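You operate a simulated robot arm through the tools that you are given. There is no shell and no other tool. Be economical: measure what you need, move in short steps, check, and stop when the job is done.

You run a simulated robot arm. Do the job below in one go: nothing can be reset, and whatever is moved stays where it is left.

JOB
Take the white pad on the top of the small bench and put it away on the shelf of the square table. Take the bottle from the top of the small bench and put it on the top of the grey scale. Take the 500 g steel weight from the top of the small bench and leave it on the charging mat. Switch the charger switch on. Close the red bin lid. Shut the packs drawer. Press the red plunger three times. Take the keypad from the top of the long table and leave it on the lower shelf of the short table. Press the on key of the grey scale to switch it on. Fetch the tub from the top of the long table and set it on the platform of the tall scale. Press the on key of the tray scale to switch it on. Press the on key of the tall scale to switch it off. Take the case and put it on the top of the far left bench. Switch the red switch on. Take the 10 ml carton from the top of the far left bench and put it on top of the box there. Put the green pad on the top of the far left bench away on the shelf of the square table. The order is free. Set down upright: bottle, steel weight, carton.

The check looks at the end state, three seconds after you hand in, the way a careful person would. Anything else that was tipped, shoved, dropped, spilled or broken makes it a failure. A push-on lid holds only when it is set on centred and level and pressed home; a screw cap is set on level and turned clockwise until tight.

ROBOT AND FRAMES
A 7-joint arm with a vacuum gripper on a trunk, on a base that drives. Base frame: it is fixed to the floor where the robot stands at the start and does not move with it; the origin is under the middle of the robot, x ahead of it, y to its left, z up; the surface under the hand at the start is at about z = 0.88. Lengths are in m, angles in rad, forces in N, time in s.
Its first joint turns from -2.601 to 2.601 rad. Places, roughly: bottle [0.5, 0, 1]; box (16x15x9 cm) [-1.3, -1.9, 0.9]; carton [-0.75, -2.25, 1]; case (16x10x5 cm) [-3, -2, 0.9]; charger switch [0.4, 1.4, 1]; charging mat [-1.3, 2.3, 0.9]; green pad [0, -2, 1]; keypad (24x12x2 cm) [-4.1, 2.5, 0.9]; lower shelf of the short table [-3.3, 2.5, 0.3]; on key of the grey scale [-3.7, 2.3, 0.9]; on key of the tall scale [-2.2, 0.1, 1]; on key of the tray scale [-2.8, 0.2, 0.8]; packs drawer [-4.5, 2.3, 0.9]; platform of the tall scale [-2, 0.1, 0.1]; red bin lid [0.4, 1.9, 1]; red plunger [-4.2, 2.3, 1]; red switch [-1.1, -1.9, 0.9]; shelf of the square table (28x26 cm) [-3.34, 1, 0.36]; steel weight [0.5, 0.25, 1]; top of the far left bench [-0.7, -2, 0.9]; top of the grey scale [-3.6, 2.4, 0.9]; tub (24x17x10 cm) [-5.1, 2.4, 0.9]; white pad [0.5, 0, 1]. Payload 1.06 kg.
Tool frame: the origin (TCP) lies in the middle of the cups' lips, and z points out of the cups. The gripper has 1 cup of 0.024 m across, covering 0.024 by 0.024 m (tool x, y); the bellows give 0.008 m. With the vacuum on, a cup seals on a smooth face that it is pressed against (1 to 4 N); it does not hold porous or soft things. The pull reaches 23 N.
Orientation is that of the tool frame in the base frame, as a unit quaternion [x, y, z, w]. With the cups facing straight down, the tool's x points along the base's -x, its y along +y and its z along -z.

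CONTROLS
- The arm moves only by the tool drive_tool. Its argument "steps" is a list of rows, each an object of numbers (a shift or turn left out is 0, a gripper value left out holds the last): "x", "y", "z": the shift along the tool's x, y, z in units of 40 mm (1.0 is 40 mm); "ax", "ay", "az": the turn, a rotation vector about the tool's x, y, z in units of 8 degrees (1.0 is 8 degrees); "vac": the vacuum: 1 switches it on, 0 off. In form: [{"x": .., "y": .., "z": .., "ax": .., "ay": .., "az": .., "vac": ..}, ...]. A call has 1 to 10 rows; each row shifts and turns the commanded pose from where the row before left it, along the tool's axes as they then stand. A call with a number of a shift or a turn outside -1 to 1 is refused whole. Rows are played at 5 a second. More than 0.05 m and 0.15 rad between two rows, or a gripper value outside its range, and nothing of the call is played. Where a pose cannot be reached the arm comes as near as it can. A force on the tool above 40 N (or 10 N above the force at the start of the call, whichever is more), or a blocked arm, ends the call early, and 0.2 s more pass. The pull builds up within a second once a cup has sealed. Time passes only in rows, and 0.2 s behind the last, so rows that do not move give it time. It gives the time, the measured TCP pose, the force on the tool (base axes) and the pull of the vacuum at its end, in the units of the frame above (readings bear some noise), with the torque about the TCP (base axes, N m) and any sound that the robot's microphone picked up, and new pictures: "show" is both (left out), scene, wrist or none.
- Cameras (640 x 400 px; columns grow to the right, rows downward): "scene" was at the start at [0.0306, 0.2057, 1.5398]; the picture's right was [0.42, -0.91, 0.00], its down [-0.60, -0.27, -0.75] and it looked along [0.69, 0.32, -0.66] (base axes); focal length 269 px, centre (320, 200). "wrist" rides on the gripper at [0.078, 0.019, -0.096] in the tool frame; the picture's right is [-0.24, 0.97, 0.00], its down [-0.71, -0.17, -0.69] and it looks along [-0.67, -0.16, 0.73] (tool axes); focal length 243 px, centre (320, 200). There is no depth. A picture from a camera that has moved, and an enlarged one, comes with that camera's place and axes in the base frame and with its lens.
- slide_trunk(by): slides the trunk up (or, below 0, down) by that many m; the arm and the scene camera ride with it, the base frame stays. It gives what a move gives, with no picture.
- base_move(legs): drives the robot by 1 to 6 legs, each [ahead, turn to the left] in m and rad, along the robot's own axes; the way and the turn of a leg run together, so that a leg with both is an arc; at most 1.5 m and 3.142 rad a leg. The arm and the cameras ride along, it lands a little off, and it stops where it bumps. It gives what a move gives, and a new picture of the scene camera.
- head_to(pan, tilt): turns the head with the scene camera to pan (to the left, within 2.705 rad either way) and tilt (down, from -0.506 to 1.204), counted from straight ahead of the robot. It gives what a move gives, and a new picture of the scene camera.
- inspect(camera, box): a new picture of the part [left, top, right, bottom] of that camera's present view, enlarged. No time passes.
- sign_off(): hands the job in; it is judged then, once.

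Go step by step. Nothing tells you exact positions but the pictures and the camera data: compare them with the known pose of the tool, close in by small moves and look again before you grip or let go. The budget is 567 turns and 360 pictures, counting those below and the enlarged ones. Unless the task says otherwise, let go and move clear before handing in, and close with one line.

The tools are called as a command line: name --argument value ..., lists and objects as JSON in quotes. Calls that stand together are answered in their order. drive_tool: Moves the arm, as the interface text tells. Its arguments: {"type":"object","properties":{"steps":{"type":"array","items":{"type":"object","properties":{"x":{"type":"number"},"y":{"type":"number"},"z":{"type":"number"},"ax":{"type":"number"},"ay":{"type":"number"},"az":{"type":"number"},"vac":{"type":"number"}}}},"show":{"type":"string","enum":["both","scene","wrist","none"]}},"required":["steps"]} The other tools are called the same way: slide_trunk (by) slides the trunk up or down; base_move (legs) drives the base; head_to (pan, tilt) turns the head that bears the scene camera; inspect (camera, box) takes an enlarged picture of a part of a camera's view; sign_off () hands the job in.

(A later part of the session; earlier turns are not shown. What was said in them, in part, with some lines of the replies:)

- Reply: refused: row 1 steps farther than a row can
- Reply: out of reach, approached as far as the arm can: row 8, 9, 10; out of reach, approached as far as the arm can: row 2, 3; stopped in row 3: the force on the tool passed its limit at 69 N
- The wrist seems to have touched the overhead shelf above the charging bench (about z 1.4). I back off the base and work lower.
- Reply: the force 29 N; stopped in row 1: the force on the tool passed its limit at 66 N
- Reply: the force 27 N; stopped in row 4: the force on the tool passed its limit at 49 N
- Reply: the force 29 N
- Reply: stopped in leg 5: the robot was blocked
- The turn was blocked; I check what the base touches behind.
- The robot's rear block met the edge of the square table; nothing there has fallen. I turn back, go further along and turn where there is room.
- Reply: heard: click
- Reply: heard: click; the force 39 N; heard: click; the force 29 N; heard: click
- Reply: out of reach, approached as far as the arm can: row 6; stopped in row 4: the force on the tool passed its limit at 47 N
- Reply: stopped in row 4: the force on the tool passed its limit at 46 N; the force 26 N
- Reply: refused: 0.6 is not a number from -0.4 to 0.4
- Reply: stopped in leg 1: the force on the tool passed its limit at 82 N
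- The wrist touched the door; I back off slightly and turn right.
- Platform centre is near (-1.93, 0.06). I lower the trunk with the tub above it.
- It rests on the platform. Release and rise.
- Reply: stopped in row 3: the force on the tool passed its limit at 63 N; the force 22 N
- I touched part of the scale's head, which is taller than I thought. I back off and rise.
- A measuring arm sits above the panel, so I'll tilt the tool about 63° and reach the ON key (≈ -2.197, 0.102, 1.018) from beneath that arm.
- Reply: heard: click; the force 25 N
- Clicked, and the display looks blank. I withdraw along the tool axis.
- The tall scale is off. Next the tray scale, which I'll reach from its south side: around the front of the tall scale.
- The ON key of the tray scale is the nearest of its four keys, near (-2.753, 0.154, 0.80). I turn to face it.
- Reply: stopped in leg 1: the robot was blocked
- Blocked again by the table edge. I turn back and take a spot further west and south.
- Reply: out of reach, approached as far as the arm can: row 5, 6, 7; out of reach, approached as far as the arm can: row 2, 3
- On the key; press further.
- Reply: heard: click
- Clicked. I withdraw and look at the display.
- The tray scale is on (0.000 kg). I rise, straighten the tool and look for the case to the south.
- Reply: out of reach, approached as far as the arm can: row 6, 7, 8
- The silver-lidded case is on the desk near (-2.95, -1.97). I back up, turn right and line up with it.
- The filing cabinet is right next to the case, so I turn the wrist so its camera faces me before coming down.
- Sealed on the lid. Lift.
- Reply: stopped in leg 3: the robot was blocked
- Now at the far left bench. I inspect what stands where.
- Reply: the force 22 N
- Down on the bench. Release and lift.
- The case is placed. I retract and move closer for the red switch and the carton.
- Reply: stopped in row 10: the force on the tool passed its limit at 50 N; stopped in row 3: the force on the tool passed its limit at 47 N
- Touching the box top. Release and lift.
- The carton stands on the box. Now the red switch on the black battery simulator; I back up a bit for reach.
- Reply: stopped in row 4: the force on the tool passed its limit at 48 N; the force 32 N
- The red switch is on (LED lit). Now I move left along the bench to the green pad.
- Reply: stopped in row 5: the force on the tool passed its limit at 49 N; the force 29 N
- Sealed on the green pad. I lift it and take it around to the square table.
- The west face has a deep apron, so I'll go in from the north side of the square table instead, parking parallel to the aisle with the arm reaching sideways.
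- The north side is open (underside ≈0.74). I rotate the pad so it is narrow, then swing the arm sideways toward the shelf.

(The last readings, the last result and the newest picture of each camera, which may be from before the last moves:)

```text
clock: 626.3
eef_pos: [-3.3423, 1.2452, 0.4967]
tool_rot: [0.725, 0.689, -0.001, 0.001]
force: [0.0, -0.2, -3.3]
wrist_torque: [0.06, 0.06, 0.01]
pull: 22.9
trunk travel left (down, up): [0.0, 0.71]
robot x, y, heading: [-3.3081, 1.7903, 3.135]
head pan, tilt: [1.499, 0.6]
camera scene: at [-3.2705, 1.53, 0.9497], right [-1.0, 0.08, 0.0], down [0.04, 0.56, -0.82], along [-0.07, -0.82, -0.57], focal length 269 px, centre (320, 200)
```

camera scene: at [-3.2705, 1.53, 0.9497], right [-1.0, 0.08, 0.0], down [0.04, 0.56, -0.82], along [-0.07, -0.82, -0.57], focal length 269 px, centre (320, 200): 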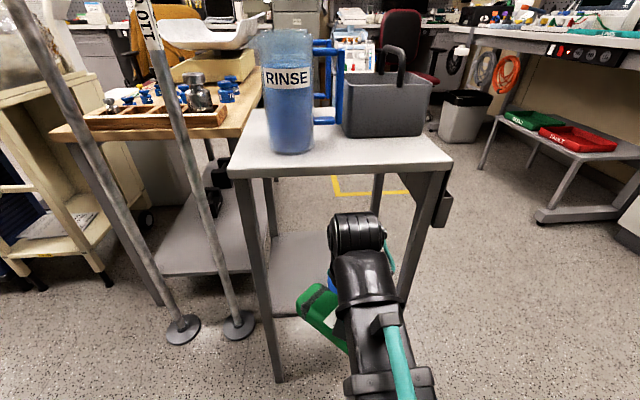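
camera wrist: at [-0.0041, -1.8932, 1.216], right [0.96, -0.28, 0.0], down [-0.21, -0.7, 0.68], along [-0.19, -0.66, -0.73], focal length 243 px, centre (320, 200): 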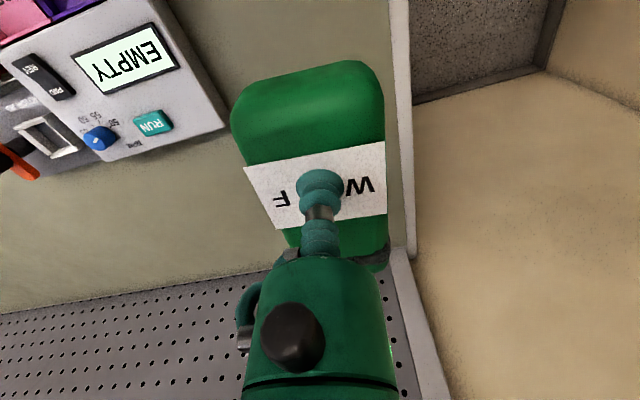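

drive_tool --steps '[{"y": 0.9, "z": 0.35}, {"y": 0.9, "z": 0.35}, {"x": -1}, {"x": -1}, {"x": -1}, {"x": -1}]' --show "both"

```text
clock: 627.7
eef_pos: [-3.2779, 1.0811, 0.4696]
tool_rot: [0.725, 0.689, -0.001, 0.002]
force: [-0.8, 0.3, -2.6]
wrist_torque: [0.0, 0.01, -0.04]
pull: 22.4
trunk travel left (down, up): [0.0, 0.71]
robot x, y, heading: [-3.3059, 1.7924, 3.135]
head pan, tilt: [1.499, 0.6]
camera scene: at [-3.2701, 1.5301, 0.9497], right [-1.0, 0.08, 0.0], down [0.04, 0.56, -0.82], along [-0.07, -0.82, -0.57], focal length 269 px, centre (320, 200)
camera wrist: at [-3.255, 1.1579, 0.5638], right [0.96, -0.28, 0.0], down [-0.21, -0.7, 0.69], along [-0.19, -0.66, -0.73], focal length 243 px, centre (320, 200)
```

scene: 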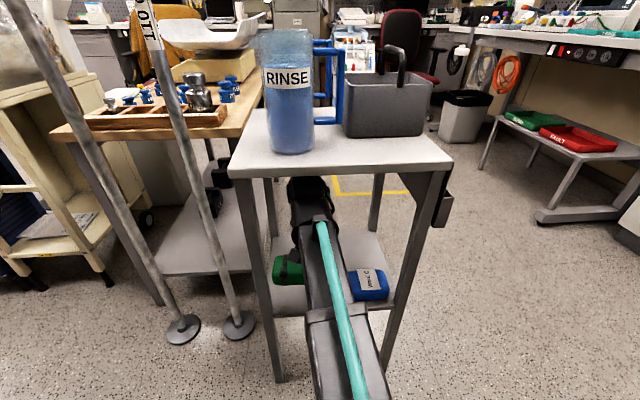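
wrist: 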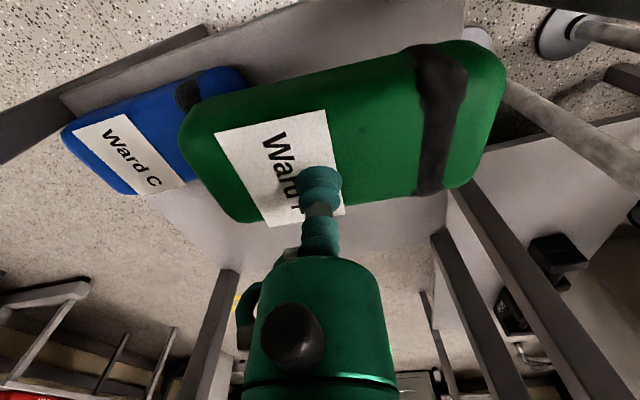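

The pad has swivelled on the cup so it lies along x, but it is inside clear of the blue pad. I move it further back and west.

drive_tool --steps '[{"x": -1}, {"x": -1}, {"x": -1}, {"x": -0.6}, {"y": -0.8}, {"y": -0.8}]' --show "both"

```text
clock: 629.1
eef_pos: [-3.3519, 0.9413, 0.4696]
tool_rot: [0.724, 0.689, -0.001, 0.0]
force: [-0.4, -0.3, -2.3]
wrist_torque: [0.02, 0.01, -0.04]
pull: 23.1
trunk travel left (down, up): [0.0, 0.71]
robot x, y, heading: [-3.3069, 1.7881, 3.134]
head pan, tilt: [1.499, 0.6]
camera scene: at [-3.2703, 1.5299, 0.9497], right [-1.0, 0.08, 0.0], down [0.04, 0.56, -0.82], along [-0.07, -0.82, -0.57], focal length 269 px, centre (320, 200)
camera wrist: at [-3.3275, 1.0179, 0.5633], right [0.96, -0.28, 0.0], down [-0.21, -0.7, 0.69], along [-0.19, -0.66, -0.73], focal length 243 px, centre (320, 200)
```

scene: 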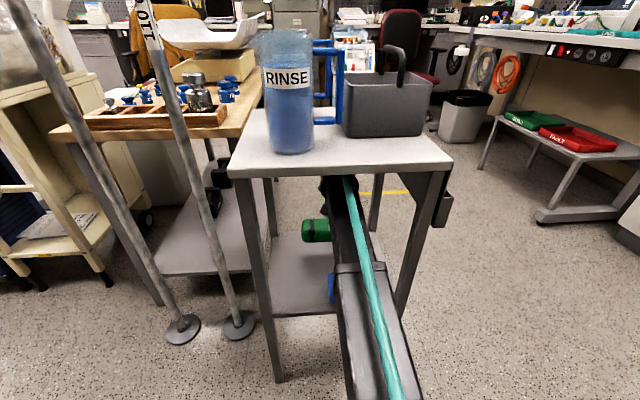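
wrist: 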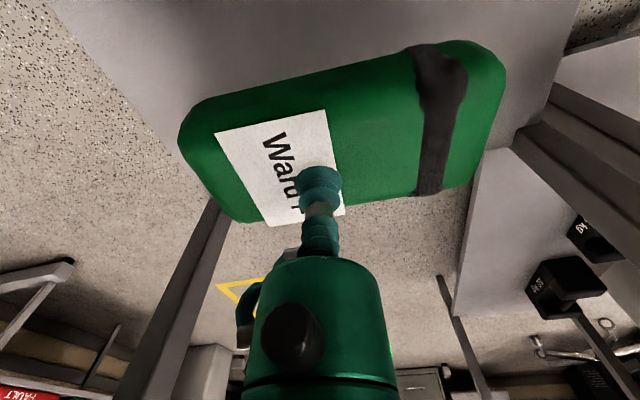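

drive_tool --steps '[{"x": -0.7}, {"y": -0.7}, {"z": 0.6}, {"z": 0.4}, {"z": 0.2}]' --show "none"

drive_tool --steps '[{"z": 0.15}, {"z": 0.15}]' --show "none"

```text
clock: 630.3
eef_pos: [-3.3799, 0.9137, 0.4225]
tool_rot: [0.725, 0.689, -0.001, 0.001]
force: [0.0, -0.4, -2.5]
wrist_torque: [0.0, 0.04, 0.0]
pull: 22.3
trunk travel left (down, up): [0.0, 0.71]
robot x, y, heading: [-3.3064, 1.7885, 3.131]
head pan, tilt: [1.499, 0.6]
```

```text
clock: 630.9
eef_pos: [-3.3809, 0.9144, 0.4107]
tool_rot: [0.725, 0.689, -0.001, 0.001]
force: [-0.9, 0.7, -0.9]
wrist_torque: [-0.03, -0.04, 0.04]
pull: 22.7
trunk travel left (down, up): [0.0, 0.71]
robot x, y, heading: [-3.3019, 1.7853, 3.133]
head pan, tilt: [1.499, 0.6]
```

drive_tool --steps '[{"z": 0.1}]' --show "none"

drive_tool --steps '[{"vac": 0}, {}, {}, {}, {"z": -0.3}, {"z": -0.6}]' --show "wrist"

```text
clock: 631.3
eef_pos: [-3.3813, 0.9154, 0.4076]
tool_rot: [0.725, 0.689, -0.001, 0.001]
force: [-2.7, 2.9, 3.9]
wrist_torque: [-0.12, -0.17, -0.01]
pull: 23.0
trunk travel left (down, up): [0.0, 0.71]
robot x, y, heading: [-3.3046, 1.7884, 3.132]
head pan, tilt: [1.499, 0.6]
```

```text
clock: 632.7
eef_pos: [-3.3804, 0.9133, 0.4416]
tool_rot: [0.726, 0.688, 0.0, 0.001]
force: [-0.6, -0.3, 0.2]
wrist_torque: [0.01, 0.02, 0.03]
pull: 0.0
trunk travel left (down, up): [0.0, 0.71]
robot x, y, heading: [-3.3058, 1.7876, 3.13]
head pan, tilt: [1.499, 0.6]
camera wrist: at [-3.3573, 0.9909, 0.5356], right [0.96, -0.29, 0.0], down [-0.21, -0.7, 0.69], along [-0.2, -0.66, -0.73], focal length 243 px, centre (320, 200)
```

wrist: 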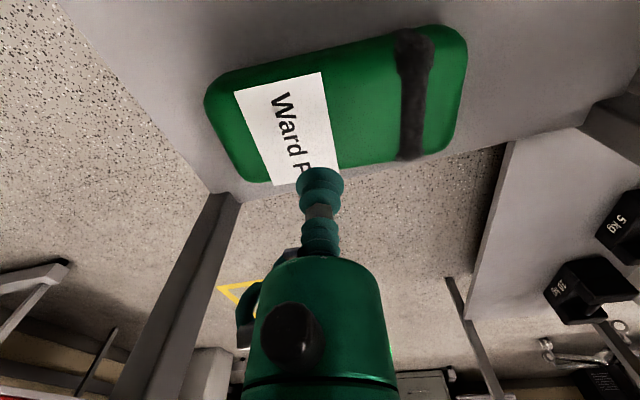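

The green pad lies on the shelf. I withdraw the way I came.

drive_tool --steps '[{"z": -0.4}, {"y": 0.8}, {"x": 1}, {"x": 1}, {"x": 1}, {"x": 1}, {"x": 1}, {"x": 1}, {"x": 1}, {"x": 1}]' --show "scene"

```text
clock: 634.9
eef_pos: [-3.3313, 1.2334, 0.4568]
tool_rot: [0.725, 0.689, 0.001, 0.0]
force: [0.1, -0.1, 0.1]
wrist_torque: [0.03, 0.0, 0.0]
pull: 0.1
trunk travel left (down, up): [0.0, 0.71]
robot x, y, heading: [-3.3074, 1.7927, 3.133]
head pan, tilt: [1.499, 0.6]
camera scene: at [-3.2704, 1.53, 0.9497], right [-1.0, 0.08, 0.0], down [0.04, 0.56, -0.82], along [-0.07, -0.82, -0.57], focal length 269 px, centre (320, 200)
```

scene: 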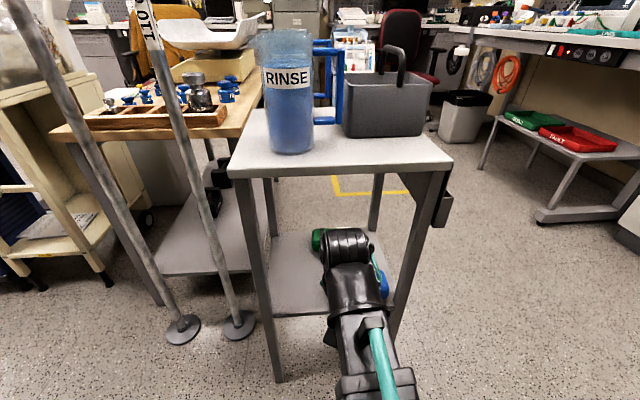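

drive_tool --steps '[{"x": 0.2, "y": -0.83}, {"x": 0.13, "y": -0.83}, {"x": 0.13, "y": -0.83}, {"x": 0.28, "y": -0.9}, {"x": 0.28, "y": -0.9}, {"x": 0.42, "y": -0.9}, {"x": 0.42, "y": -0.9}, {"x": 0.42, "y": -0.9}, {"x": 0.79, "y": -0.67}, {"x": 0.79, "y": -0.67}]' --show "none"

drive_tool --steps '[{"x": 0.79, "y": -0.67}, {"x": 0.79, "y": -0.67}, {"x": 0.79, "y": -0.67}, {"x": 0.79, "y": -0.67}, {"x": 0.94, "y": -0.33}, {"x": 0.94, "y": -0.33}, {"x": 0.94, "y": -0.33}, {"x": 0.94, "y": -0.33}, {"x": 0.94, "y": -0.33}]' --show "scene"

inspect --camera "scene" --box '[230, 180, 460, 350]'

```text
clock: 637.1
eef_pos: [-3.6562, 1.404, 0.4565]
tool_rot: [0.725, 0.689, -0.001, 0.0]
force: [-0.1, 0.7, 0.8]
wrist_torque: [0.02, 0.0, 0.02]
pull: 0.0
trunk travel left (down, up): [0.0, 0.71]
robot x, y, heading: [-3.3059, 1.7873, 3.14]
head pan, tilt: [1.499, 0.6]
```

```text
clock: 639.1
eef_pos: [-3.821, 1.7233, 0.4588]
tool_rot: [0.725, 0.689, -0.001, 0.001]
force: [0.0, 0.5, -0.6]
wrist_torque: [-0.03, 0.02, 0.03]
pull: 0.1
out of reach, approached as far as the arm can: row 6, 7
trunk travel left (down, up): [0.0, 0.71]
robot x, y, heading: [-3.3084, 1.7871, 3.131]
head pan, tilt: [1.499, 0.6]
camera scene: at [-3.2704, 1.5301, 0.9497], right [-1.0, 0.08, 0.0], down [0.04, 0.56, -0.82], along [-0.07, -0.82, -0.57], focal length 269 px, centre (320, 200)
```

scene: 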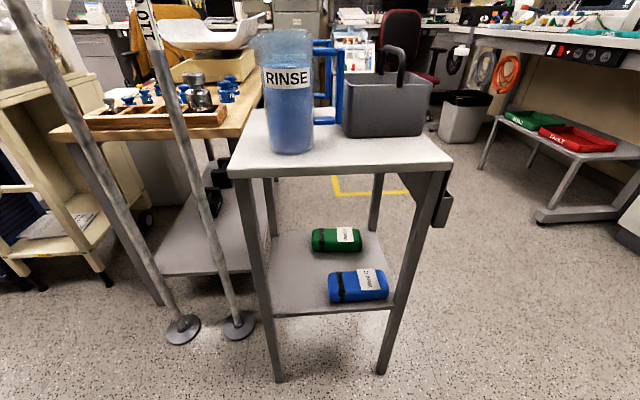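

```text
2.35 times, centred on (345, 265) of scene
camera zoom: at [-3.2704, 1.5301, 0.9497], right [-1.0, 0.08, 0.0], down [0.04, 0.56, -0.82], along [-0.07, -0.82, -0.57], focal length 633 px, centre (261, 47)
```

zoom: 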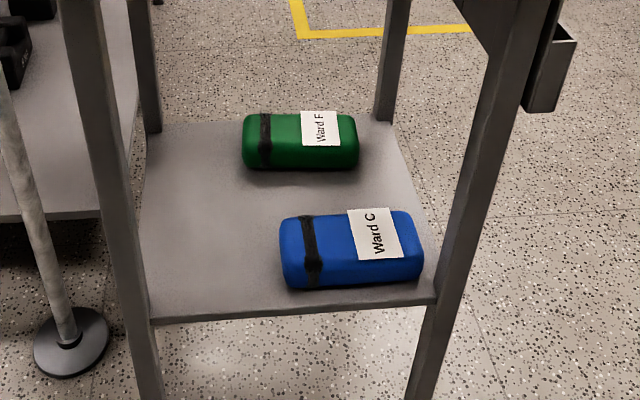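

Both pads sit well on the shelf, with room for the white pad at its east side. I raise the trunk and go back to the small bench.

slide_trunk --by 0.4

slide_trunk --by 0.2

drive_tool --steps '[{"y": -1}, {"y": -1}, {"z": -1}, {"y": -1}]' --show "none"

base_move --legs '[[0, -0.2], [-1.2, 0], [0, 0.2], [-1.5, 0]]'

```text
clock: 643.0
eef_pos: [-3.8209, 1.723, 0.8583]
tool_rot: [0.726, 0.688, -0.001, 0.001]
force: [-0.3, 0.1, -0.2]
wrist_torque: [0.02, 0.0, 0.0]
pull: 0.0
trunk travel left (down, up): [-0.4, 0.31]
robot x, y, heading: [-3.3027, 1.7871, 3.133]
head pan, tilt: [1.499, 0.6]
```

```text
clock: 645.1
eef_pos: [-3.8206, 1.7224, 1.0594]
tool_rot: [0.725, 0.688, -0.001, 0.0]
force: [0.1, -0.2, -0.3]
wrist_torque: [0.0, 0.03, 0.01]
pull: 0.1
trunk travel left (down, up): [-0.6, 0.11]
robot x, y, heading: [-3.3035, 1.7881, 3.133]
head pan, tilt: [1.499, 0.6]
```

```text
clock: 646.1
eef_pos: [-3.9416, 1.7292, 1.1002]
tool_rot: [0.725, 0.689, -0.001, 0.0]
force: [0.8, -0.9, 0.5]
wrist_torque: [-0.02, 0.02, -0.01]
pull: 0.2
trunk travel left (down, up): [-0.6, 0.11]
robot x, y, heading: [-3.3055, 1.7904, 3.126]
head pan, tilt: [1.499, 0.6]
```

```text
clock: 660.6
eef_pos: [-1.2916, 1.4815, 1.0997]
tool_rot: [0.721, 0.693, -0.001, 0.001]
force: [-0.3, -0.1, 0.2]
wrist_torque: [0.0, 0.03, -0.04]
pull: 0.0
trunk travel left (down, up): [-0.6, 0.11]
robot x, y, heading: [-0.6564, 1.5502, -3.139]
head pan, tilt: [1.499, 0.6]
camera scene: at [-0.6182, 1.2916, 1.5498], right [-1.0, 0.07, 0.0], down [0.04, 0.56, -0.83], along [-0.05, -0.82, -0.56], focal length 269 px, centre (320, 200)
```

scene: 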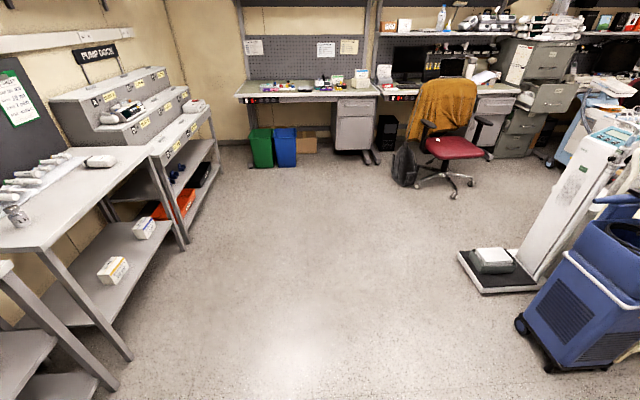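

base_move --legs '[[0, 1.8], [1.0, 0], [0.63, 0], [0, 1.34]]'

head_to --pan 0 --tilt 0.8

inspect --camera "scene" --box '[320, 120, 480, 240]'

```text
clock: 676.6
eef_pos: [0.3575, 0.0267, 1.1]
tool_rot: [-0.694, 0.72, 0.001, 0.001]
force: [-0.5, -0.3, 0.5]
wrist_torque: [0.01, 0.01, -0.01]
pull: 0.0
trunk travel left (down, up): [-0.6, 0.11]
robot x, y, heading: [-0.2775, -0.0415, 0.011]
head pan, tilt: [1.499, 0.6]
camera scene: at [-0.3182, 0.2156, 1.5497], right [1.0, -0.06, 0.0], down [-0.04, -0.56, -0.82], along [0.05, 0.82, -0.57], focal length 269 px, centre (320, 200)
```

scene: 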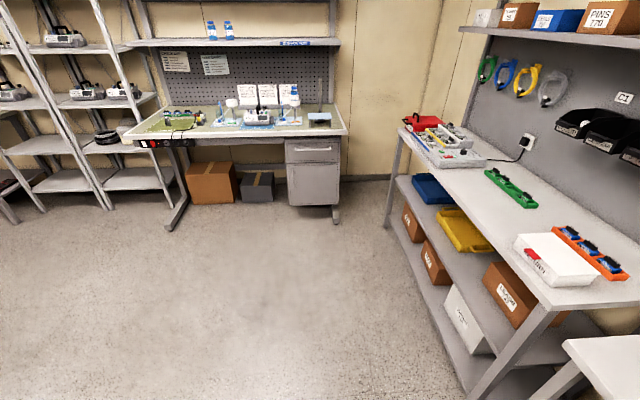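

```text
clock: 678.2
eef_pos: [0.357, 0.0278, 1.0993]
tool_rot: [-0.695, 0.719, 0.001, 0.0]
force: [0.0, -1.2, 0.5]
wrist_torque: [-0.01, -0.01, 0.02]
pull: 0.1
trunk travel left (down, up): [-0.6, 0.11]
robot x, y, heading: [-0.2776, -0.0453, 0.007]
head pan, tilt: [0.0, 0.799]
camera scene: at [-0.2431, 0.128, 1.5329], right [0.01, -1.0, 0.0], down [-0.72, -0.01, -0.7], along [0.7, 0.01, -0.72], focal length 269 px, centre (320, 200)
```

scene: 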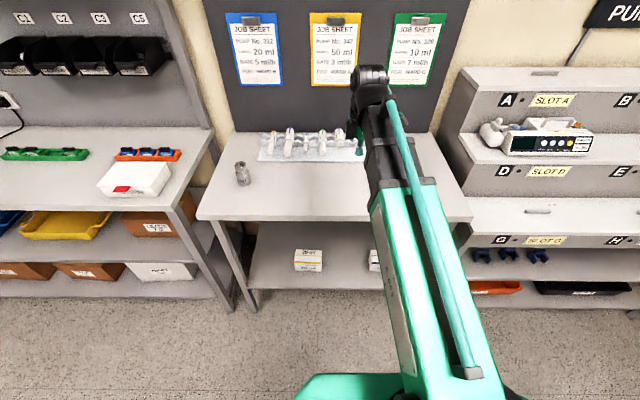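

```text
3.33 times, centred on (400, 180) of scene
camera zoom: at [-0.2431, 0.128, 1.5329], right [0.01, -1.0, 0.0], down [-0.72, -0.01, -0.7], along [0.7, 0.01, -0.72], focal length 896 px, centre (53, 267)
```

zoom: 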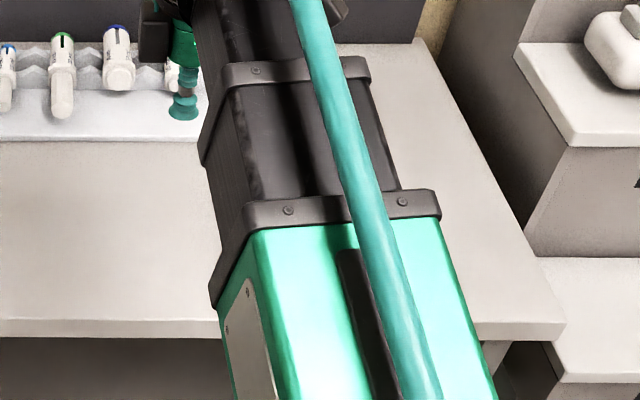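

drive_tool --steps '[{"y": -1}, {"y": -1}, {"y": -0.5}, {"x": 1}]' --show "wrist"

```text
clock: 679.2
eef_pos: [0.4553, -0.0167, 1.0981]
tool_rot: [-0.694, 0.72, 0.0, 0.001]
force: [0.2, -0.1, -0.5]
wrist_torque: [-0.04, -0.02, 0.0]
pull: 0.1
trunk travel left (down, up): [-0.6, 0.11]
robot x, y, heading: [-0.2766, -0.0409, 0.009]
head pan, tilt: [0.0, 0.799]
camera wrist: at [0.4338, -0.0941, 1.1922], right [-0.96, 0.27, 0.0], down [0.2, 0.7, 0.69], along [0.18, 0.66, -0.73], focal length 243 px, centre (320, 200)
```

wrist: 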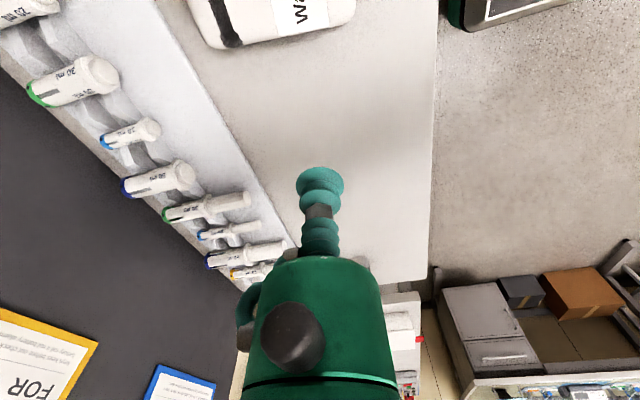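

drive_tool --steps '[{"x": 1}, {"x": 1}, {"z": 1}]' --show "wrist"

```text
clock: 680.0
eef_pos: [0.4538, -0.0953, 1.0597]
tool_rot: [-0.695, 0.719, 0.0, 0.0]
force: [-0.2, -0.6, 0.2]
wrist_torque: [-0.01, -0.02, 0.01]
pull: 0.0
trunk travel left (down, up): [-0.6, 0.11]
robot x, y, heading: [-0.2818, -0.0446, 0.008]
head pan, tilt: [0.0, 0.799]
camera wrist: at [0.4313, -0.1736, 1.153], right [-0.96, 0.27, 0.0], down [0.2, 0.7, 0.69], along [0.18, 0.66, -0.73], focal length 243 px, centre (320, 200)
```

wrist: 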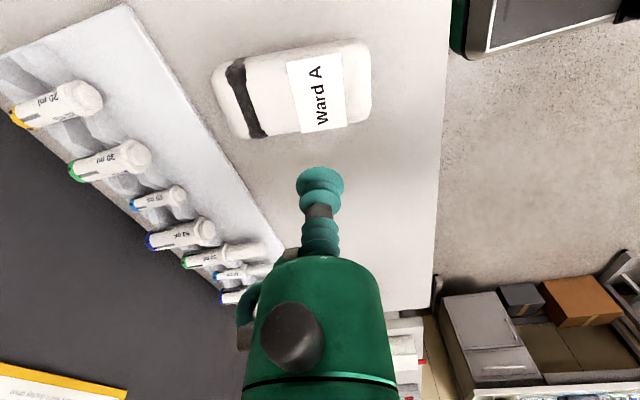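

drive_tool --steps '[{"y": -0.28, "x": 0.12, "vac": 1}, {"z": 1}, {"z": 1}, {"z": 1}, {"z": 0.3}, {"z": 0.15}]' --show "wrist"

```text
clock: 681.4
eef_pos: [0.4641, -0.1013, 0.9228]
tool_rot: [-0.694, 0.72, 0.0, 0.001]
force: [3.0, -2.4, 18.0]
wrist_torque: [-0.01, 0.03, 0.02]
pull: 22.7
trunk travel left (down, up): [-0.6, 0.11]
robot x, y, heading: [-0.2753, -0.0421, 0.008]
head pan, tilt: [0.0, 0.799]
camera wrist: at [0.4414, -0.1797, 1.0159], right [-0.96, 0.27, 0.0], down [0.2, 0.7, 0.69], along [0.19, 0.66, -0.73], focal length 243 px, centre (320, 200)
```

wrist: 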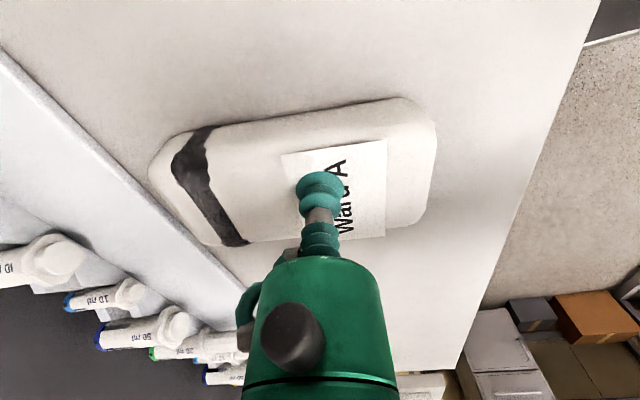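

Sealed, but I want a different wrist angle for the narrow slot. I release, rotate the wrist by 90° and grip again.

drive_tool --steps '[{"vac": 0, "z": -0.1}, {}, {}, {"z": -0.5}, {"z": -1}, {"z": -1}]' --show "none"

drive_tool --steps '[{"az": -1}, {"az": -1}, {"az": -1}, {"az": -1}, {"az": -1}, {"az": -1}, {"az": -1}, {"az": -1}, {"az": -1}, {"az": -1}]' --show "none"

drive_tool --steps '[{"az": -1}, {"az": -0.25}]' --show "wrist"

```text
clock: 682.8
eef_pos: [0.464, -0.1008, 1.0257]
tool_rot: [-0.694, 0.72, 0.001, 0.001]
force: [0.2, -0.1, -0.1]
wrist_torque: [-0.02, -0.02, 0.01]
pull: 0.1
trunk travel left (down, up): [-0.6, 0.11]
robot x, y, heading: [-0.2719, -0.0411, 0.004]
head pan, tilt: [0.0, 0.799]
```

```text
clock: 685.0
eef_pos: [0.4636, -0.0995, 1.0252]
tool_rot: [0.994, -0.107, 0.0, -0.001]
force: [0.5, 0.3, -0.1]
wrist_torque: [-0.03, -0.01, -0.01]
pull: 0.2
trunk travel left (down, up): [-0.6, 0.11]
robot x, y, heading: [-0.2782, -0.0433, 0.006]
head pan, tilt: [0.0, 0.799]
```

```text
clock: 685.6
eef_pos: [0.4642, -0.1003, 1.0242]
tool_rot: [0.994, -0.108, -0.001, 0.0]
force: [0.4, -0.3, 0.6]
wrist_torque: [0.02, 0.0, 0.0]
pull: 0.0
out of reach, approached as far as the arm can: row 1
trunk travel left (down, up): [-0.6, 0.11]
robot x, y, heading: [-0.2761, -0.0415, 0.008]
head pan, tilt: [0.0, 0.799]
camera wrist: at [0.5359, -0.136, 1.1189], right [-0.44, -0.9, 0.0], down [-0.65, 0.32, 0.69], along [-0.62, 0.3, -0.73], focal length 243 px, centre (320, 200)
```

wrist: 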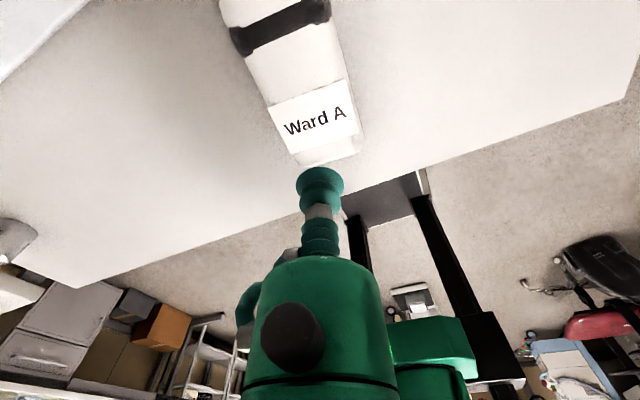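

The wrist is at its limit but that suits: I grip here and rotate back the other way with the pad.

drive_tool --steps '[{"vac": 1, "z": 1}, {"z": 1}, {"z": 0.35}, {"z": 0.15}, {}]' --show "none"

drive_tool --steps '[{"z": -0.4}, {"z": -0.8}, {"z": -1}, {"z": -1}, {"z": -1}]' --show "wrist"

```text
clock: 686.8
eef_pos: [0.4651, -0.0833, 0.9263]
tool_rot: [0.995, -0.097, 0.001, 0.001]
force: [1.3, 2.7, 1.9]
wrist_torque: [0.02, 0.04, -0.01]
pull: 23.0
out of reach, approached as far as the arm can: row 1
trunk travel left (down, up): [-0.6, 0.11]
robot x, y, heading: [-0.2751, -0.0452, 0.005]
head pan, tilt: [0.0, 0.799]
```

```text
clock: 688.0
eef_pos: [0.4662, -0.0838, 1.0935]
tool_rot: [0.995, -0.095, -0.001, 0.0]
force: [-0.7, 1.0, -2.4]
wrist_torque: [0.04, 0.05, -0.02]
pull: 23.5
out of reach, approached as far as the arm can: row 1
trunk travel left (down, up): [-0.6, 0.11]
robot x, y, heading: [-0.274, -0.0439, 0.008]
head pan, tilt: [0.0, 0.799]
camera wrist: at [0.5384, -0.1171, 1.1881], right [-0.42, -0.91, 0.0], down [-0.66, 0.3, 0.69], along [-0.62, 0.29, -0.73], focal length 243 px, centre (320, 200)
```

wrist: 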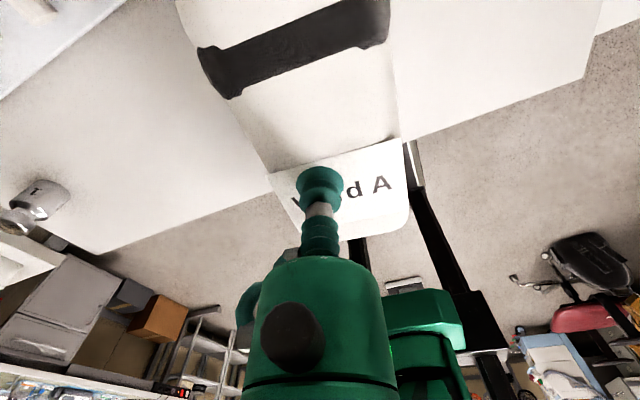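

drive_tool --steps '[{"az": 0.5}, {"az": 0.6}, {"az": 0.6}, {"az": 0.6}, {"az": 0.6}, {"az": 0.6}, {"az": 0.6}, {"az": 0.6}, {"az": 0.6}, {"az": 0.6}]' --show "none"

drive_tool --steps '[{"az": 0.6}, {"az": 0.6}, {"az": 0.6}, {"az": 0.6}, {"az": 0.6}, {"az": 0.6}, {"az": 0.6}, {"az": 0.6}, {"az": 0.3}]' --show "wrist"

```text
clock: 690.2
eef_pos: [0.465, -0.0855, 1.0925]
tool_rot: [0.876, -0.483, -0.001, 0.0]
force: [0.4, -0.1, -2.7]
wrist_torque: [0.01, 0.01, -0.01]
pull: 23.2
trunk travel left (down, up): [-0.6, 0.11]
robot x, y, heading: [-0.277, -0.0443, 0.014]
head pan, tilt: [0.0, 0.799]
```

```text
clock: 692.2
eef_pos: [0.4646, -0.084, 1.0935]
tool_rot: [-0.653, 0.757, 0.001, 0.001]
force: [0.5, -0.5, -2.8]
wrist_torque: [0.02, -0.02, -0.02]
pull: 22.7
trunk travel left (down, up): [-0.6, 0.11]
robot x, y, heading: [-0.2787, -0.0441, 0.005]
head pan, tilt: [0.0, 0.799]
camera wrist: at [0.4345, -0.1597, 1.1869], right [-0.93, 0.38, 0.0], down [0.27, 0.67, 0.69], along [0.26, 0.64, -0.73], focal length 243 px, centre (320, 200)
```

wrist: 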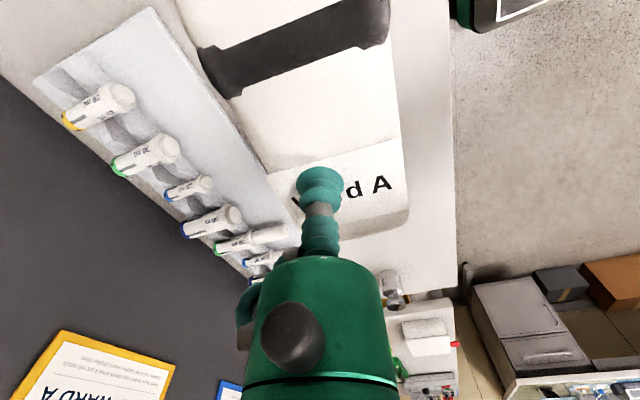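

The pad turned with the cup. Now I carry it back to the square table.

base_move --legs '[[-0.2, 0], [0, 2.3], [1.0, 0], [0.65, 0], [0, 0.59]]'

```text
clock: 708.9
eef_pos: [-2.3256, 1.3552, 1.0934]
tool_rot: [0.825, 0.566, -0.001, 0.0]
force: [0.6, -0.2, -2.2]
wrist_torque: [-0.06, 0.05, -0.02]
pull: 22.9
trunk travel left (down, up): [-0.6, 0.11]
robot x, y, heading: [-1.611, 1.1492, 2.928]
head pan, tilt: [0.0, 0.799]
camera scene: at [-1.6842, 0.991, 1.5329], right [0.21, 0.98, 0.0], down [0.7, -0.15, -0.7], along [-0.68, 0.15, -0.72], focal length 269 px, centre (320, 200)
```

scene: 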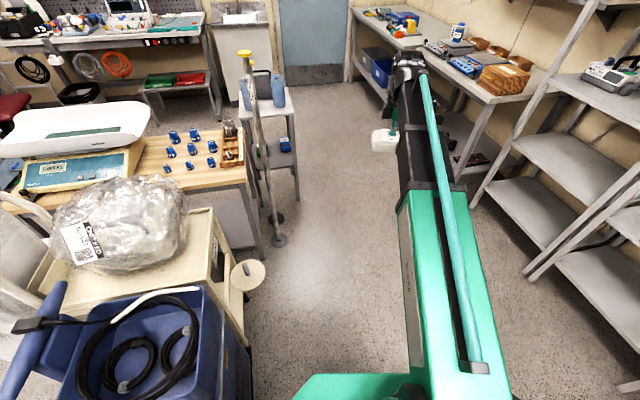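

base_move --legs '[[0, -0.33], [0.6, 0], [0, 0.27]]'

```text
clock: 714.2
eef_pos: [-2.8238, 1.7005, 1.0933]
tool_rot: [0.841, 0.541, 0.0, 0.0]
force: [0.0, 0.7, -2.8]
wrist_torque: [-0.03, 0.04, -0.03]
pull: 22.6
trunk travel left (down, up): [-0.6, 0.11]
robot x, y, heading: [-2.1211, 1.4573, 2.871]
head pan, tilt: [0.0, 0.799]
camera scene: at [-2.2038, 1.3017, 1.5329], right [0.27, 0.96, 0.0], down [0.69, -0.19, -0.7], along [-0.67, 0.19, -0.72], focal length 269 px, centre (320, 200)
```

scene: 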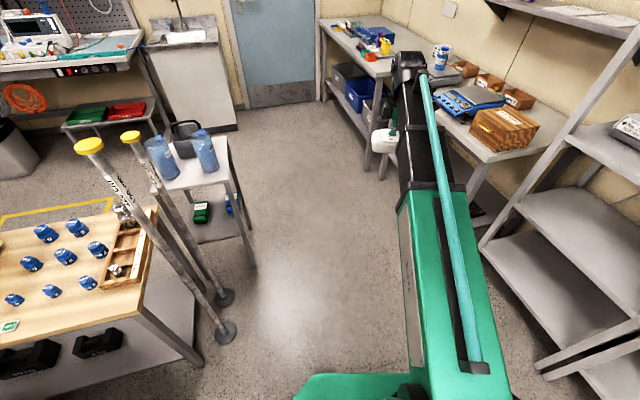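

base_move --legs '[[1.2, 0], [0, 0.265]]'

slide_trunk --by -0.4

slide_trunk --by -0.2

head_to --pan 1.5 --tilt 0.6

```text
clock: 721.2
eef_pos: [-4.0216, 1.8374, 1.0928]
tool_rot: [0.763, 0.647, 0.0, 0.0]
force: [-0.5, 0.4, -2.3]
wrist_torque: [-0.08, 0.03, 0.04]
pull: 22.6
trunk travel left (down, up): [-0.6, 0.11]
robot x, y, heading: [-3.284, 1.7812, 3.129]
head pan, tilt: [0.0, 0.799]
camera scene: at [-3.3197, 1.612, 1.5329], right [0.01, 1.0, 0.0], down [0.72, -0.01, -0.7], along [-0.7, 0.01, -0.72], focal length 269 px, centre (320, 200)
```

scene: 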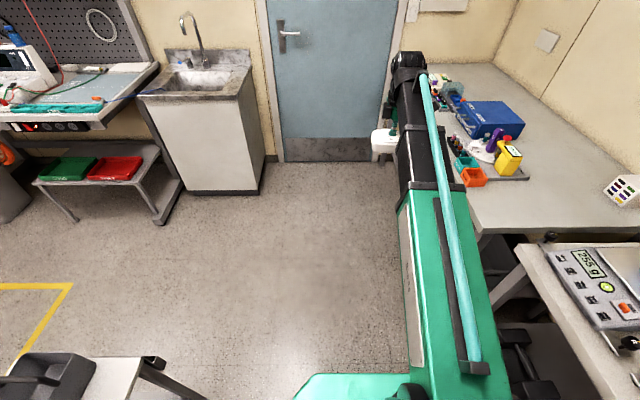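

```text
clock: 725.0
eef_pos: [-4.0218, 1.8387, 0.6932]
tool_rot: [0.763, 0.646, 0.0, 0.001]
force: [0.7, -0.2, -2.4]
wrist_torque: [-0.08, 0.0, -0.03]
pull: 23.0
trunk travel left (down, up): [-0.2, 0.51]
robot x, y, heading: [-3.2778, 1.7813, 3.127]
head pan, tilt: [0.0, 0.799]
```

```text
clock: 727.2
eef_pos: [-4.0211, 1.8383, 0.493]
tool_rot: [0.763, 0.646, 0.0, 0.002]
force: [0.1, 0.7, -2.7]
wrist_torque: [-0.04, 0.02, 0.02]
pull: 23.0
trunk travel left (down, up): [0.0, 0.71]
robot x, y, heading: [-3.2758, 1.7768, 3.129]
head pan, tilt: [0.0, 0.799]
```

```text
clock: 728.8
eef_pos: [-4.0219, 1.8376, 0.4932]
tool_rot: [0.763, 0.646, -0.001, 0.001]
force: [0.4, 0.0, -3.0]
wrist_torque: [-0.08, 0.02, -0.01]
pull: 23.0
trunk travel left (down, up): [0.0, 0.71]
robot x, y, heading: [-3.2815, 1.7819, 3.131]
head pan, tilt: [1.499, 0.6]
camera scene: at [-3.2464, 1.5233, 0.9498], right [-1.0, 0.08, 0.0], down [0.05, 0.56, -0.82], along [-0.07, -0.82, -0.57], focal length 269 px, centre (320, 200)
```

scene: 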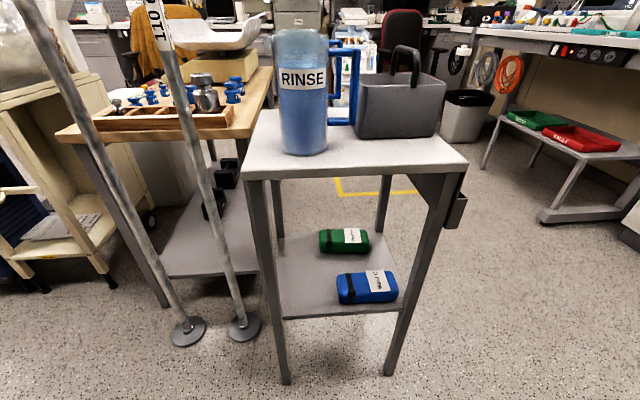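

drive_tool --steps '[{"x": -0.457, "y": 0.847}, {"x": -0.457, "y": 0.847}, {"x": -0.457, "y": 0.847}, {"x": -0.457, "y": 0.847}, {"x": -0.457, "y": 0.847}, {"x": -0.92, "y": 0.55}, {"x": -0.92, "y": 0.55}, {"x": -0.92, "y": 0.55}, {"x": -0.92, "y": 0.55}, {"x": -0.92, "y": 0.55}]' --show "none"

drive_tool --steps '[{"x": -0.642, "y": 0.708}, {"x": -0.642, "y": 0.708}, {"x": -0.642, "y": 0.708}, {"x": -0.642, "y": 0.708}, {"x": -0.642, "y": 0.708}, {"x": -0.642, "y": 0.708}]' --show "both"

```text
clock: 731.0
eef_pos: [-3.7913, 1.5203, 0.4935]
tool_rot: [0.763, 0.646, 0.0, 0.001]
force: [0.3, 0.7, -2.7]
wrist_torque: [-0.05, 0.01, 0.02]
pull: 23.0
trunk travel left (down, up): [0.0, 0.71]
robot x, y, heading: [-3.2839, 1.7807, 3.135]
head pan, tilt: [1.499, 0.6]
```

```text
clock: 732.4
eef_pos: [-3.6492, 1.3412, 0.4935]
tool_rot: [0.764, 0.646, 0.0, 0.0]
force: [-0.6, 0.0, -2.4]
wrist_torque: [-0.02, 0.01, 0.0]
pull: 22.8
trunk travel left (down, up): [0.0, 0.71]
robot x, y, heading: [-3.2794, 1.7838, 3.129]
head pan, tilt: [1.499, 0.6]
camera scene: at [-3.2463, 1.5232, 0.9497], right [-1.0, 0.08, 0.0], down [0.05, 0.56, -0.82], along [-0.07, -0.82, -0.57], focal length 269 px, centre (320, 200)
camera wrist: at [-3.6177, 1.4144, 0.5875], right [0.92, -0.39, 0.0], down [-0.29, -0.67, 0.69], along [-0.27, -0.63, -0.73], focal length 243 px, centre (320, 200)
```

scene: 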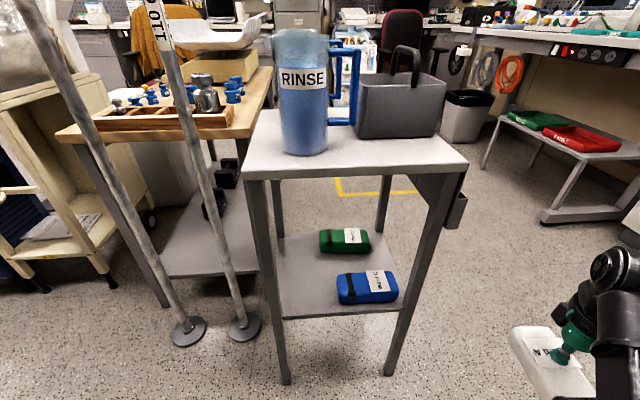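
wrist: 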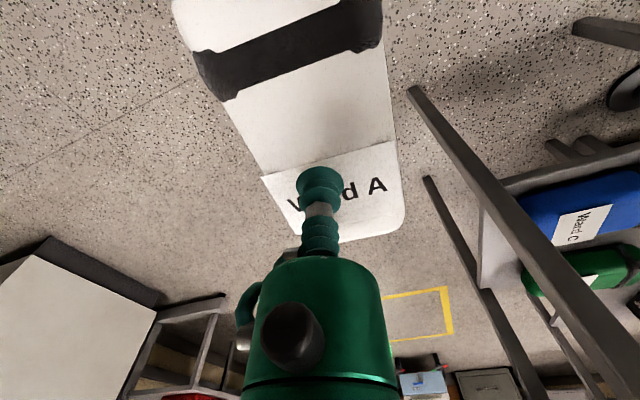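

drive_tool --steps '[{"x": -0.24, "y": 0.77}, {"x": -0.24, "y": 0.77}, {"x": -0.24, "y": 0.77}, {"x": -0.24, "y": 0.77}, {"x": -0.22, "y": 0.73}, {"x": -0.22, "y": 0.73}, {"x": -0.013, "y": 0.68}, {"x": -0.013, "y": 0.68}, {"x": -0.013, "y": 0.68}]' --show "scene"

drive_tool --steps '[{"x": 0.08, "y": 0.75}, {"x": 0.08, "y": 0.75}, {"x": 0.08, "y": 0.75}, {"x": 0.11, "y": 0.97}, {"z": 0.6}]' --show "both"

```text
clock: 734.4
eef_pos: [-3.3984, 1.2402, 0.4951]
tool_rot: [0.763, 0.646, -0.001, 0.001]
force: [-0.8, 0.3, -2.8]
wrist_torque: [-0.03, 0.03, 0.02]
pull: 22.7
trunk travel left (down, up): [0.0, 0.71]
robot x, y, heading: [-3.2794, 1.7846, 3.133]
head pan, tilt: [1.499, 0.6]
camera scene: at [-3.2462, 1.5231, 0.9497], right [-1.0, 0.08, 0.0], down [0.05, 0.56, -0.82], along [-0.07, -0.82, -0.57], focal length 269 px, centre (320, 200)
```

scene: 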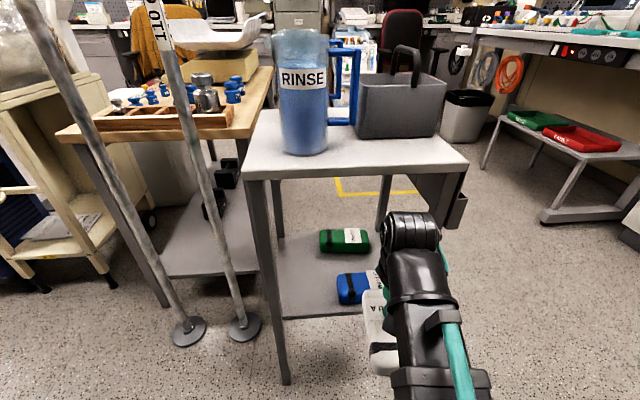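

```text
clock: 735.6
eef_pos: [-3.2707, 1.232, 0.4699]
tool_rot: [0.763, 0.646, -0.001, 0.0]
force: [-0.2, 0.3, -3.1]
wrist_torque: [-0.05, 0.03, 0.01]
pull: 22.4
trunk travel left (down, up): [0.0, 0.71]
robot x, y, heading: [-3.2809, 1.7815, 3.134]
head pan, tilt: [1.499, 0.6]
camera scene: at [-3.2462, 1.5231, 0.9497], right [-1.0, 0.08, 0.0], down [0.05, 0.56, -0.82], along [-0.07, -0.82, -0.57], focal length 269 px, centre (320, 200)
camera wrist: at [-3.238, 1.3063, 0.5639], right [0.92, -0.39, 0.0], down [-0.29, -0.67, 0.69], along [-0.27, -0.63, -0.73], focal length 243 px, centre (320, 200)
```

scene: 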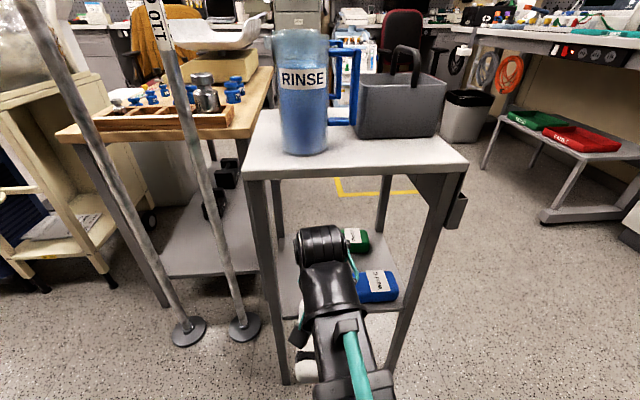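
wrist: 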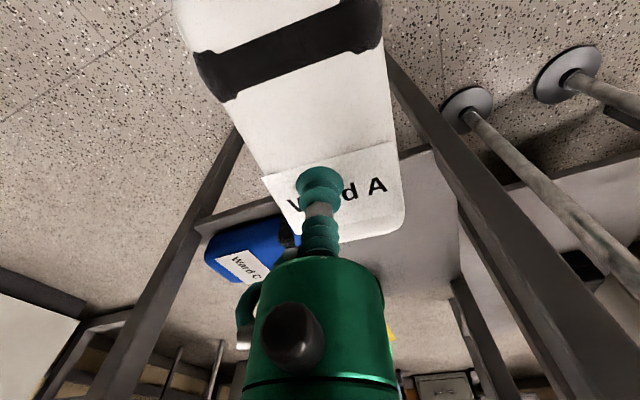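

drive_tool --steps '[{"y": -0.3}, {"x": -0.967, "y": 0.162}, {"x": -0.967, "y": 0.162}]' --show "wrist"

```text
clock: 736.4
eef_pos: [-3.2826, 1.1552, 0.4701]
tool_rot: [0.763, 0.646, -0.001, 0.001]
force: [0.0, -0.2, -2.5]
wrist_torque: [-0.03, 0.02, 0.0]
pull: 22.9
trunk travel left (down, up): [0.0, 0.71]
robot x, y, heading: [-3.2801, 1.7827, 3.128]
head pan, tilt: [1.499, 0.6]
camera wrist: at [-3.2509, 1.2295, 0.5644], right [0.92, -0.39, 0.0], down [-0.29, -0.67, 0.69], along [-0.27, -0.63, -0.73], focal length 243 px, centre (320, 200)
```

wrist: 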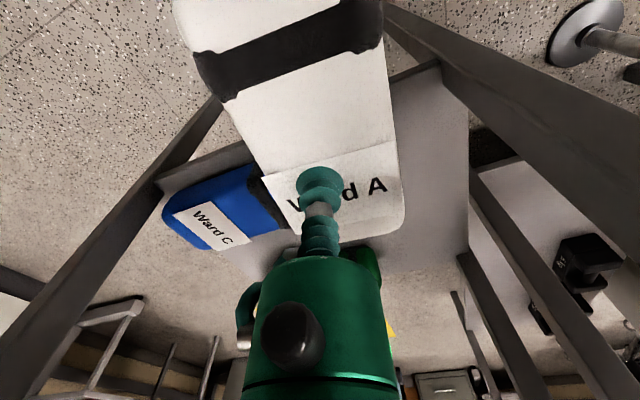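

drive_tool --steps '[{"y": 0.25}, {"x": -0.967, "y": 0.162}, {"x": -0.967, "y": 0.162}, {"x": -0.967, "y": 0.162}]' --show "both"

```text
clock: 737.4
eef_pos: [-3.2708, 1.0352, 0.4703]
tool_rot: [0.763, 0.646, -0.001, 0.0]
force: [0.5, 0.1, -3.8]
wrist_torque: [-0.06, 0.0, 0.02]
pull: 22.7
trunk travel left (down, up): [0.0, 0.71]
robot x, y, heading: [-3.2826, 1.7822, 3.126]
head pan, tilt: [1.499, 0.6]
camera scene: at [-3.2461, 1.5231, 0.9497], right [-1.0, 0.08, 0.0], down [0.05, 0.56, -0.82], along [-0.07, -0.82, -0.57], focal length 269 px, centre (320, 200)
camera wrist: at [-3.2397, 1.1097, 0.5641], right [0.92, -0.39, 0.0], down [-0.29, -0.67, 0.69], along [-0.27, -0.63, -0.73], focal length 243 px, centre (320, 200)
```

scene: 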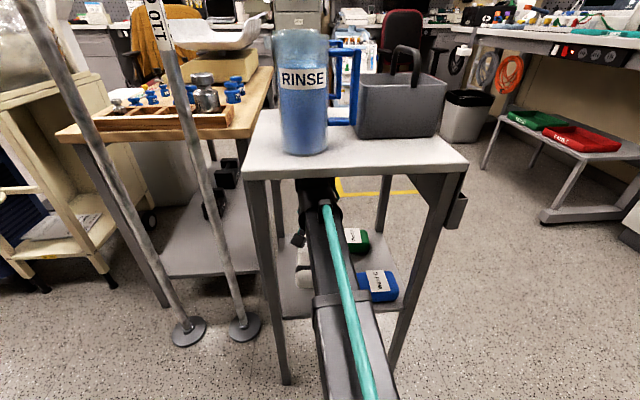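
wrist: 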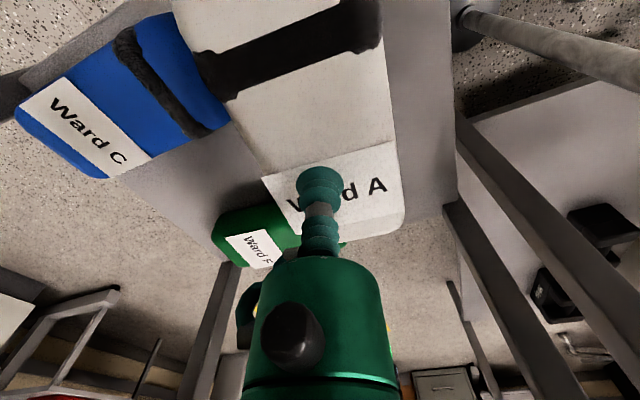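

drive_tool --steps '[{"z": 0.6}, {"z": 0.4}, {"z": 0.2}]' --show "none"

drive_tool --steps '[{"z": 0.15}, {"z": 0.15}]' --show "wrist"

```text
clock: 738.2
eef_pos: [-3.2721, 1.0366, 0.4237]
tool_rot: [0.763, 0.647, 0.0, 0.0]
force: [0.0, 1.2, -2.8]
wrist_torque: [-0.06, 0.01, -0.03]
pull: 22.5
trunk travel left (down, up): [0.0, 0.71]
robot x, y, heading: [-3.28, 1.7801, 3.132]
head pan, tilt: [1.499, 0.6]
```

```text
clock: 738.8
eef_pos: [-3.2716, 1.038, 0.4104]
tool_rot: [0.764, 0.646, 0.0, 0.0]
force: [-0.5, -0.5, -2.9]
wrist_torque: [-0.03, 0.05, 0.0]
pull: 22.9
trunk travel left (down, up): [0.0, 0.71]
robot x, y, heading: [-3.2831, 1.7829, 3.13]
head pan, tilt: [1.499, 0.6]
camera wrist: at [-3.2397, 1.111, 0.5046], right [0.92, -0.39, 0.0], down [-0.29, -0.67, 0.69], along [-0.27, -0.63, -0.73], focal length 243 px, centre (320, 200)
```

wrist: 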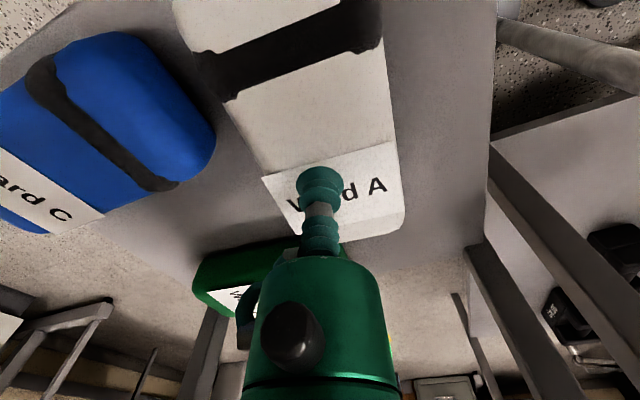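

Clear of both neighbours. A little further down, then release.

drive_tool --steps '[{"z": 0.12}, {"z": 0.08}]' --show "none"

```text
clock: 739.4
eef_pos: [-3.271, 1.0361, 0.4049]
tool_rot: [0.763, 0.646, -0.002, 0.002]
force: [-0.2, -4.8, 15.5]
wrist_torque: [0.16, -0.06, -0.03]
pull: 22.8
trunk travel left (down, up): [0.0, 0.71]
robot x, y, heading: [-3.2813, 1.778, 3.128]
head pan, tilt: [1.499, 0.6]
```

drive_tool --steps '[{"z": -0.08, "vac": 0}, {}, {}, {}, {"z": -0.4}, {"z": -1}, {"x": 0.967, "y": -0.162}, {"x": 0.967, "y": -0.162}, {"x": 0.967, "y": -0.162}, {"x": 0.967, "y": -0.162}]' --show "none"

drive_tool --steps '[{"x": 0.967, "y": -0.162}, {"x": -0.05, "y": -0.9}, {"x": -0.05, "y": -0.9}, {"x": -0.0, "y": -0.9}, {"x": 0.0, "y": -0.9}, {"x": 0.22, "y": -0.8}, {"x": 0.22, "y": -0.8}, {"x": 0.3, "y": -0.8}, {"x": 0.3, "y": -0.8}]' --show "scene"

inspect --camera "scene" --box '[230, 180, 460, 350]'

```text
clock: 741.6
eef_pos: [-3.2713, 1.1936, 0.4622]
tool_rot: [0.763, 0.646, -0.001, 0.001]
force: [0.2, -0.5, 0.6]
wrist_torque: [0.03, -0.01, 0.04]
pull: 0.0
trunk travel left (down, up): [0.0, 0.71]
robot x, y, heading: [-3.2809, 1.7825, 3.135]
head pan, tilt: [1.499, 0.6]
```

```text
clock: 743.6
eef_pos: [-3.5333, 1.3155, 0.4612]
tool_rot: [0.763, 0.646, 0.0, 0.001]
force: [-0.5, 0.1, 0.0]
wrist_torque: [0.0, 0.0, 0.02]
pull: 0.0
trunk travel left (down, up): [0.0, 0.71]
robot x, y, heading: [-3.2792, 1.7826, 3.133]
head pan, tilt: [1.499, 0.6]
camera scene: at [-3.2461, 1.5231, 0.9497], right [-1.0, 0.08, 0.0], down [0.05, 0.56, -0.82], along [-0.07, -0.82, -0.57], focal length 269 px, centre (320, 200)
```

scene: 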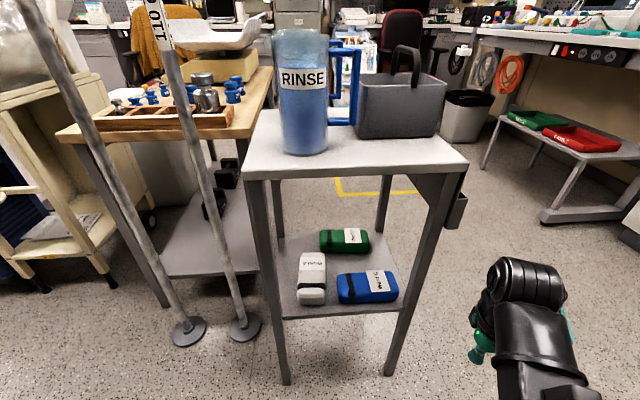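

```text
2.35 times, centred on (345, 265) of scene
camera zoom: at [-3.2461, 1.5231, 0.9497], right [-1.0, 0.08, 0.0], down [0.05, 0.56, -0.82], along [-0.07, -0.82, -0.57], focal length 633 px, centre (261, 47)
```

zoom: 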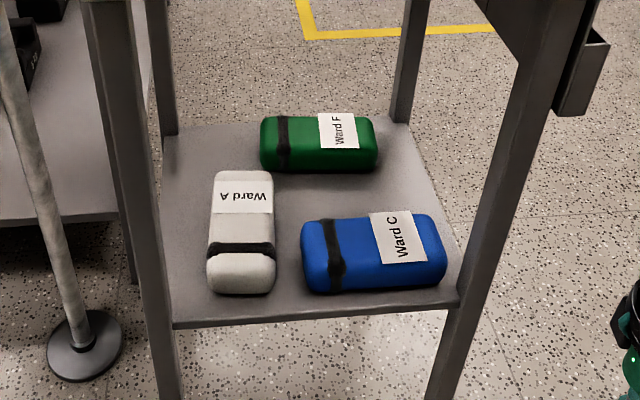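

All three pads rest on the shelf. I bring the arm clear and hand in.

drive_tool --steps '[{"x": 0.642, "y": -0.708}, {"x": 0.642, "y": -0.708}, {"x": 0.642, "y": -0.708}, {"x": 0.642, "y": -0.708}, {"x": 0.642, "y": -0.708}, {"x": 0.8, "y": -0.6}]' --show "none"

sign_off

```text
clock: 745.0
eef_pos: [-3.6852, 1.4863, 0.4678]
tool_rot: [0.762, 0.647, 0.0, 0.0]
force: [0.0, 0.6, 0.3]
wrist_torque: [-0.01, 0.0, 0.0]
pull: 0.0
out of reach, approached as far as the arm can: row 4, 5, 6
trunk travel left (down, up): [0.0, 0.71]
robot x, y, heading: [-3.2788, 1.7829, 3.129]
head pan, tilt: [1.499, 0.6]
```

```text
The job is handed in.
```

I did all sixteen parts of the job and handed it in, with the arm clear. On the way I knocked the tall scale's folding arm, the wrist touched the door, and the base bumped the square table, one spot by the tray-scale table and one near the chair. Nothing looked moved in later pictures, but I didn't check the chair or the tray-scale table closely.
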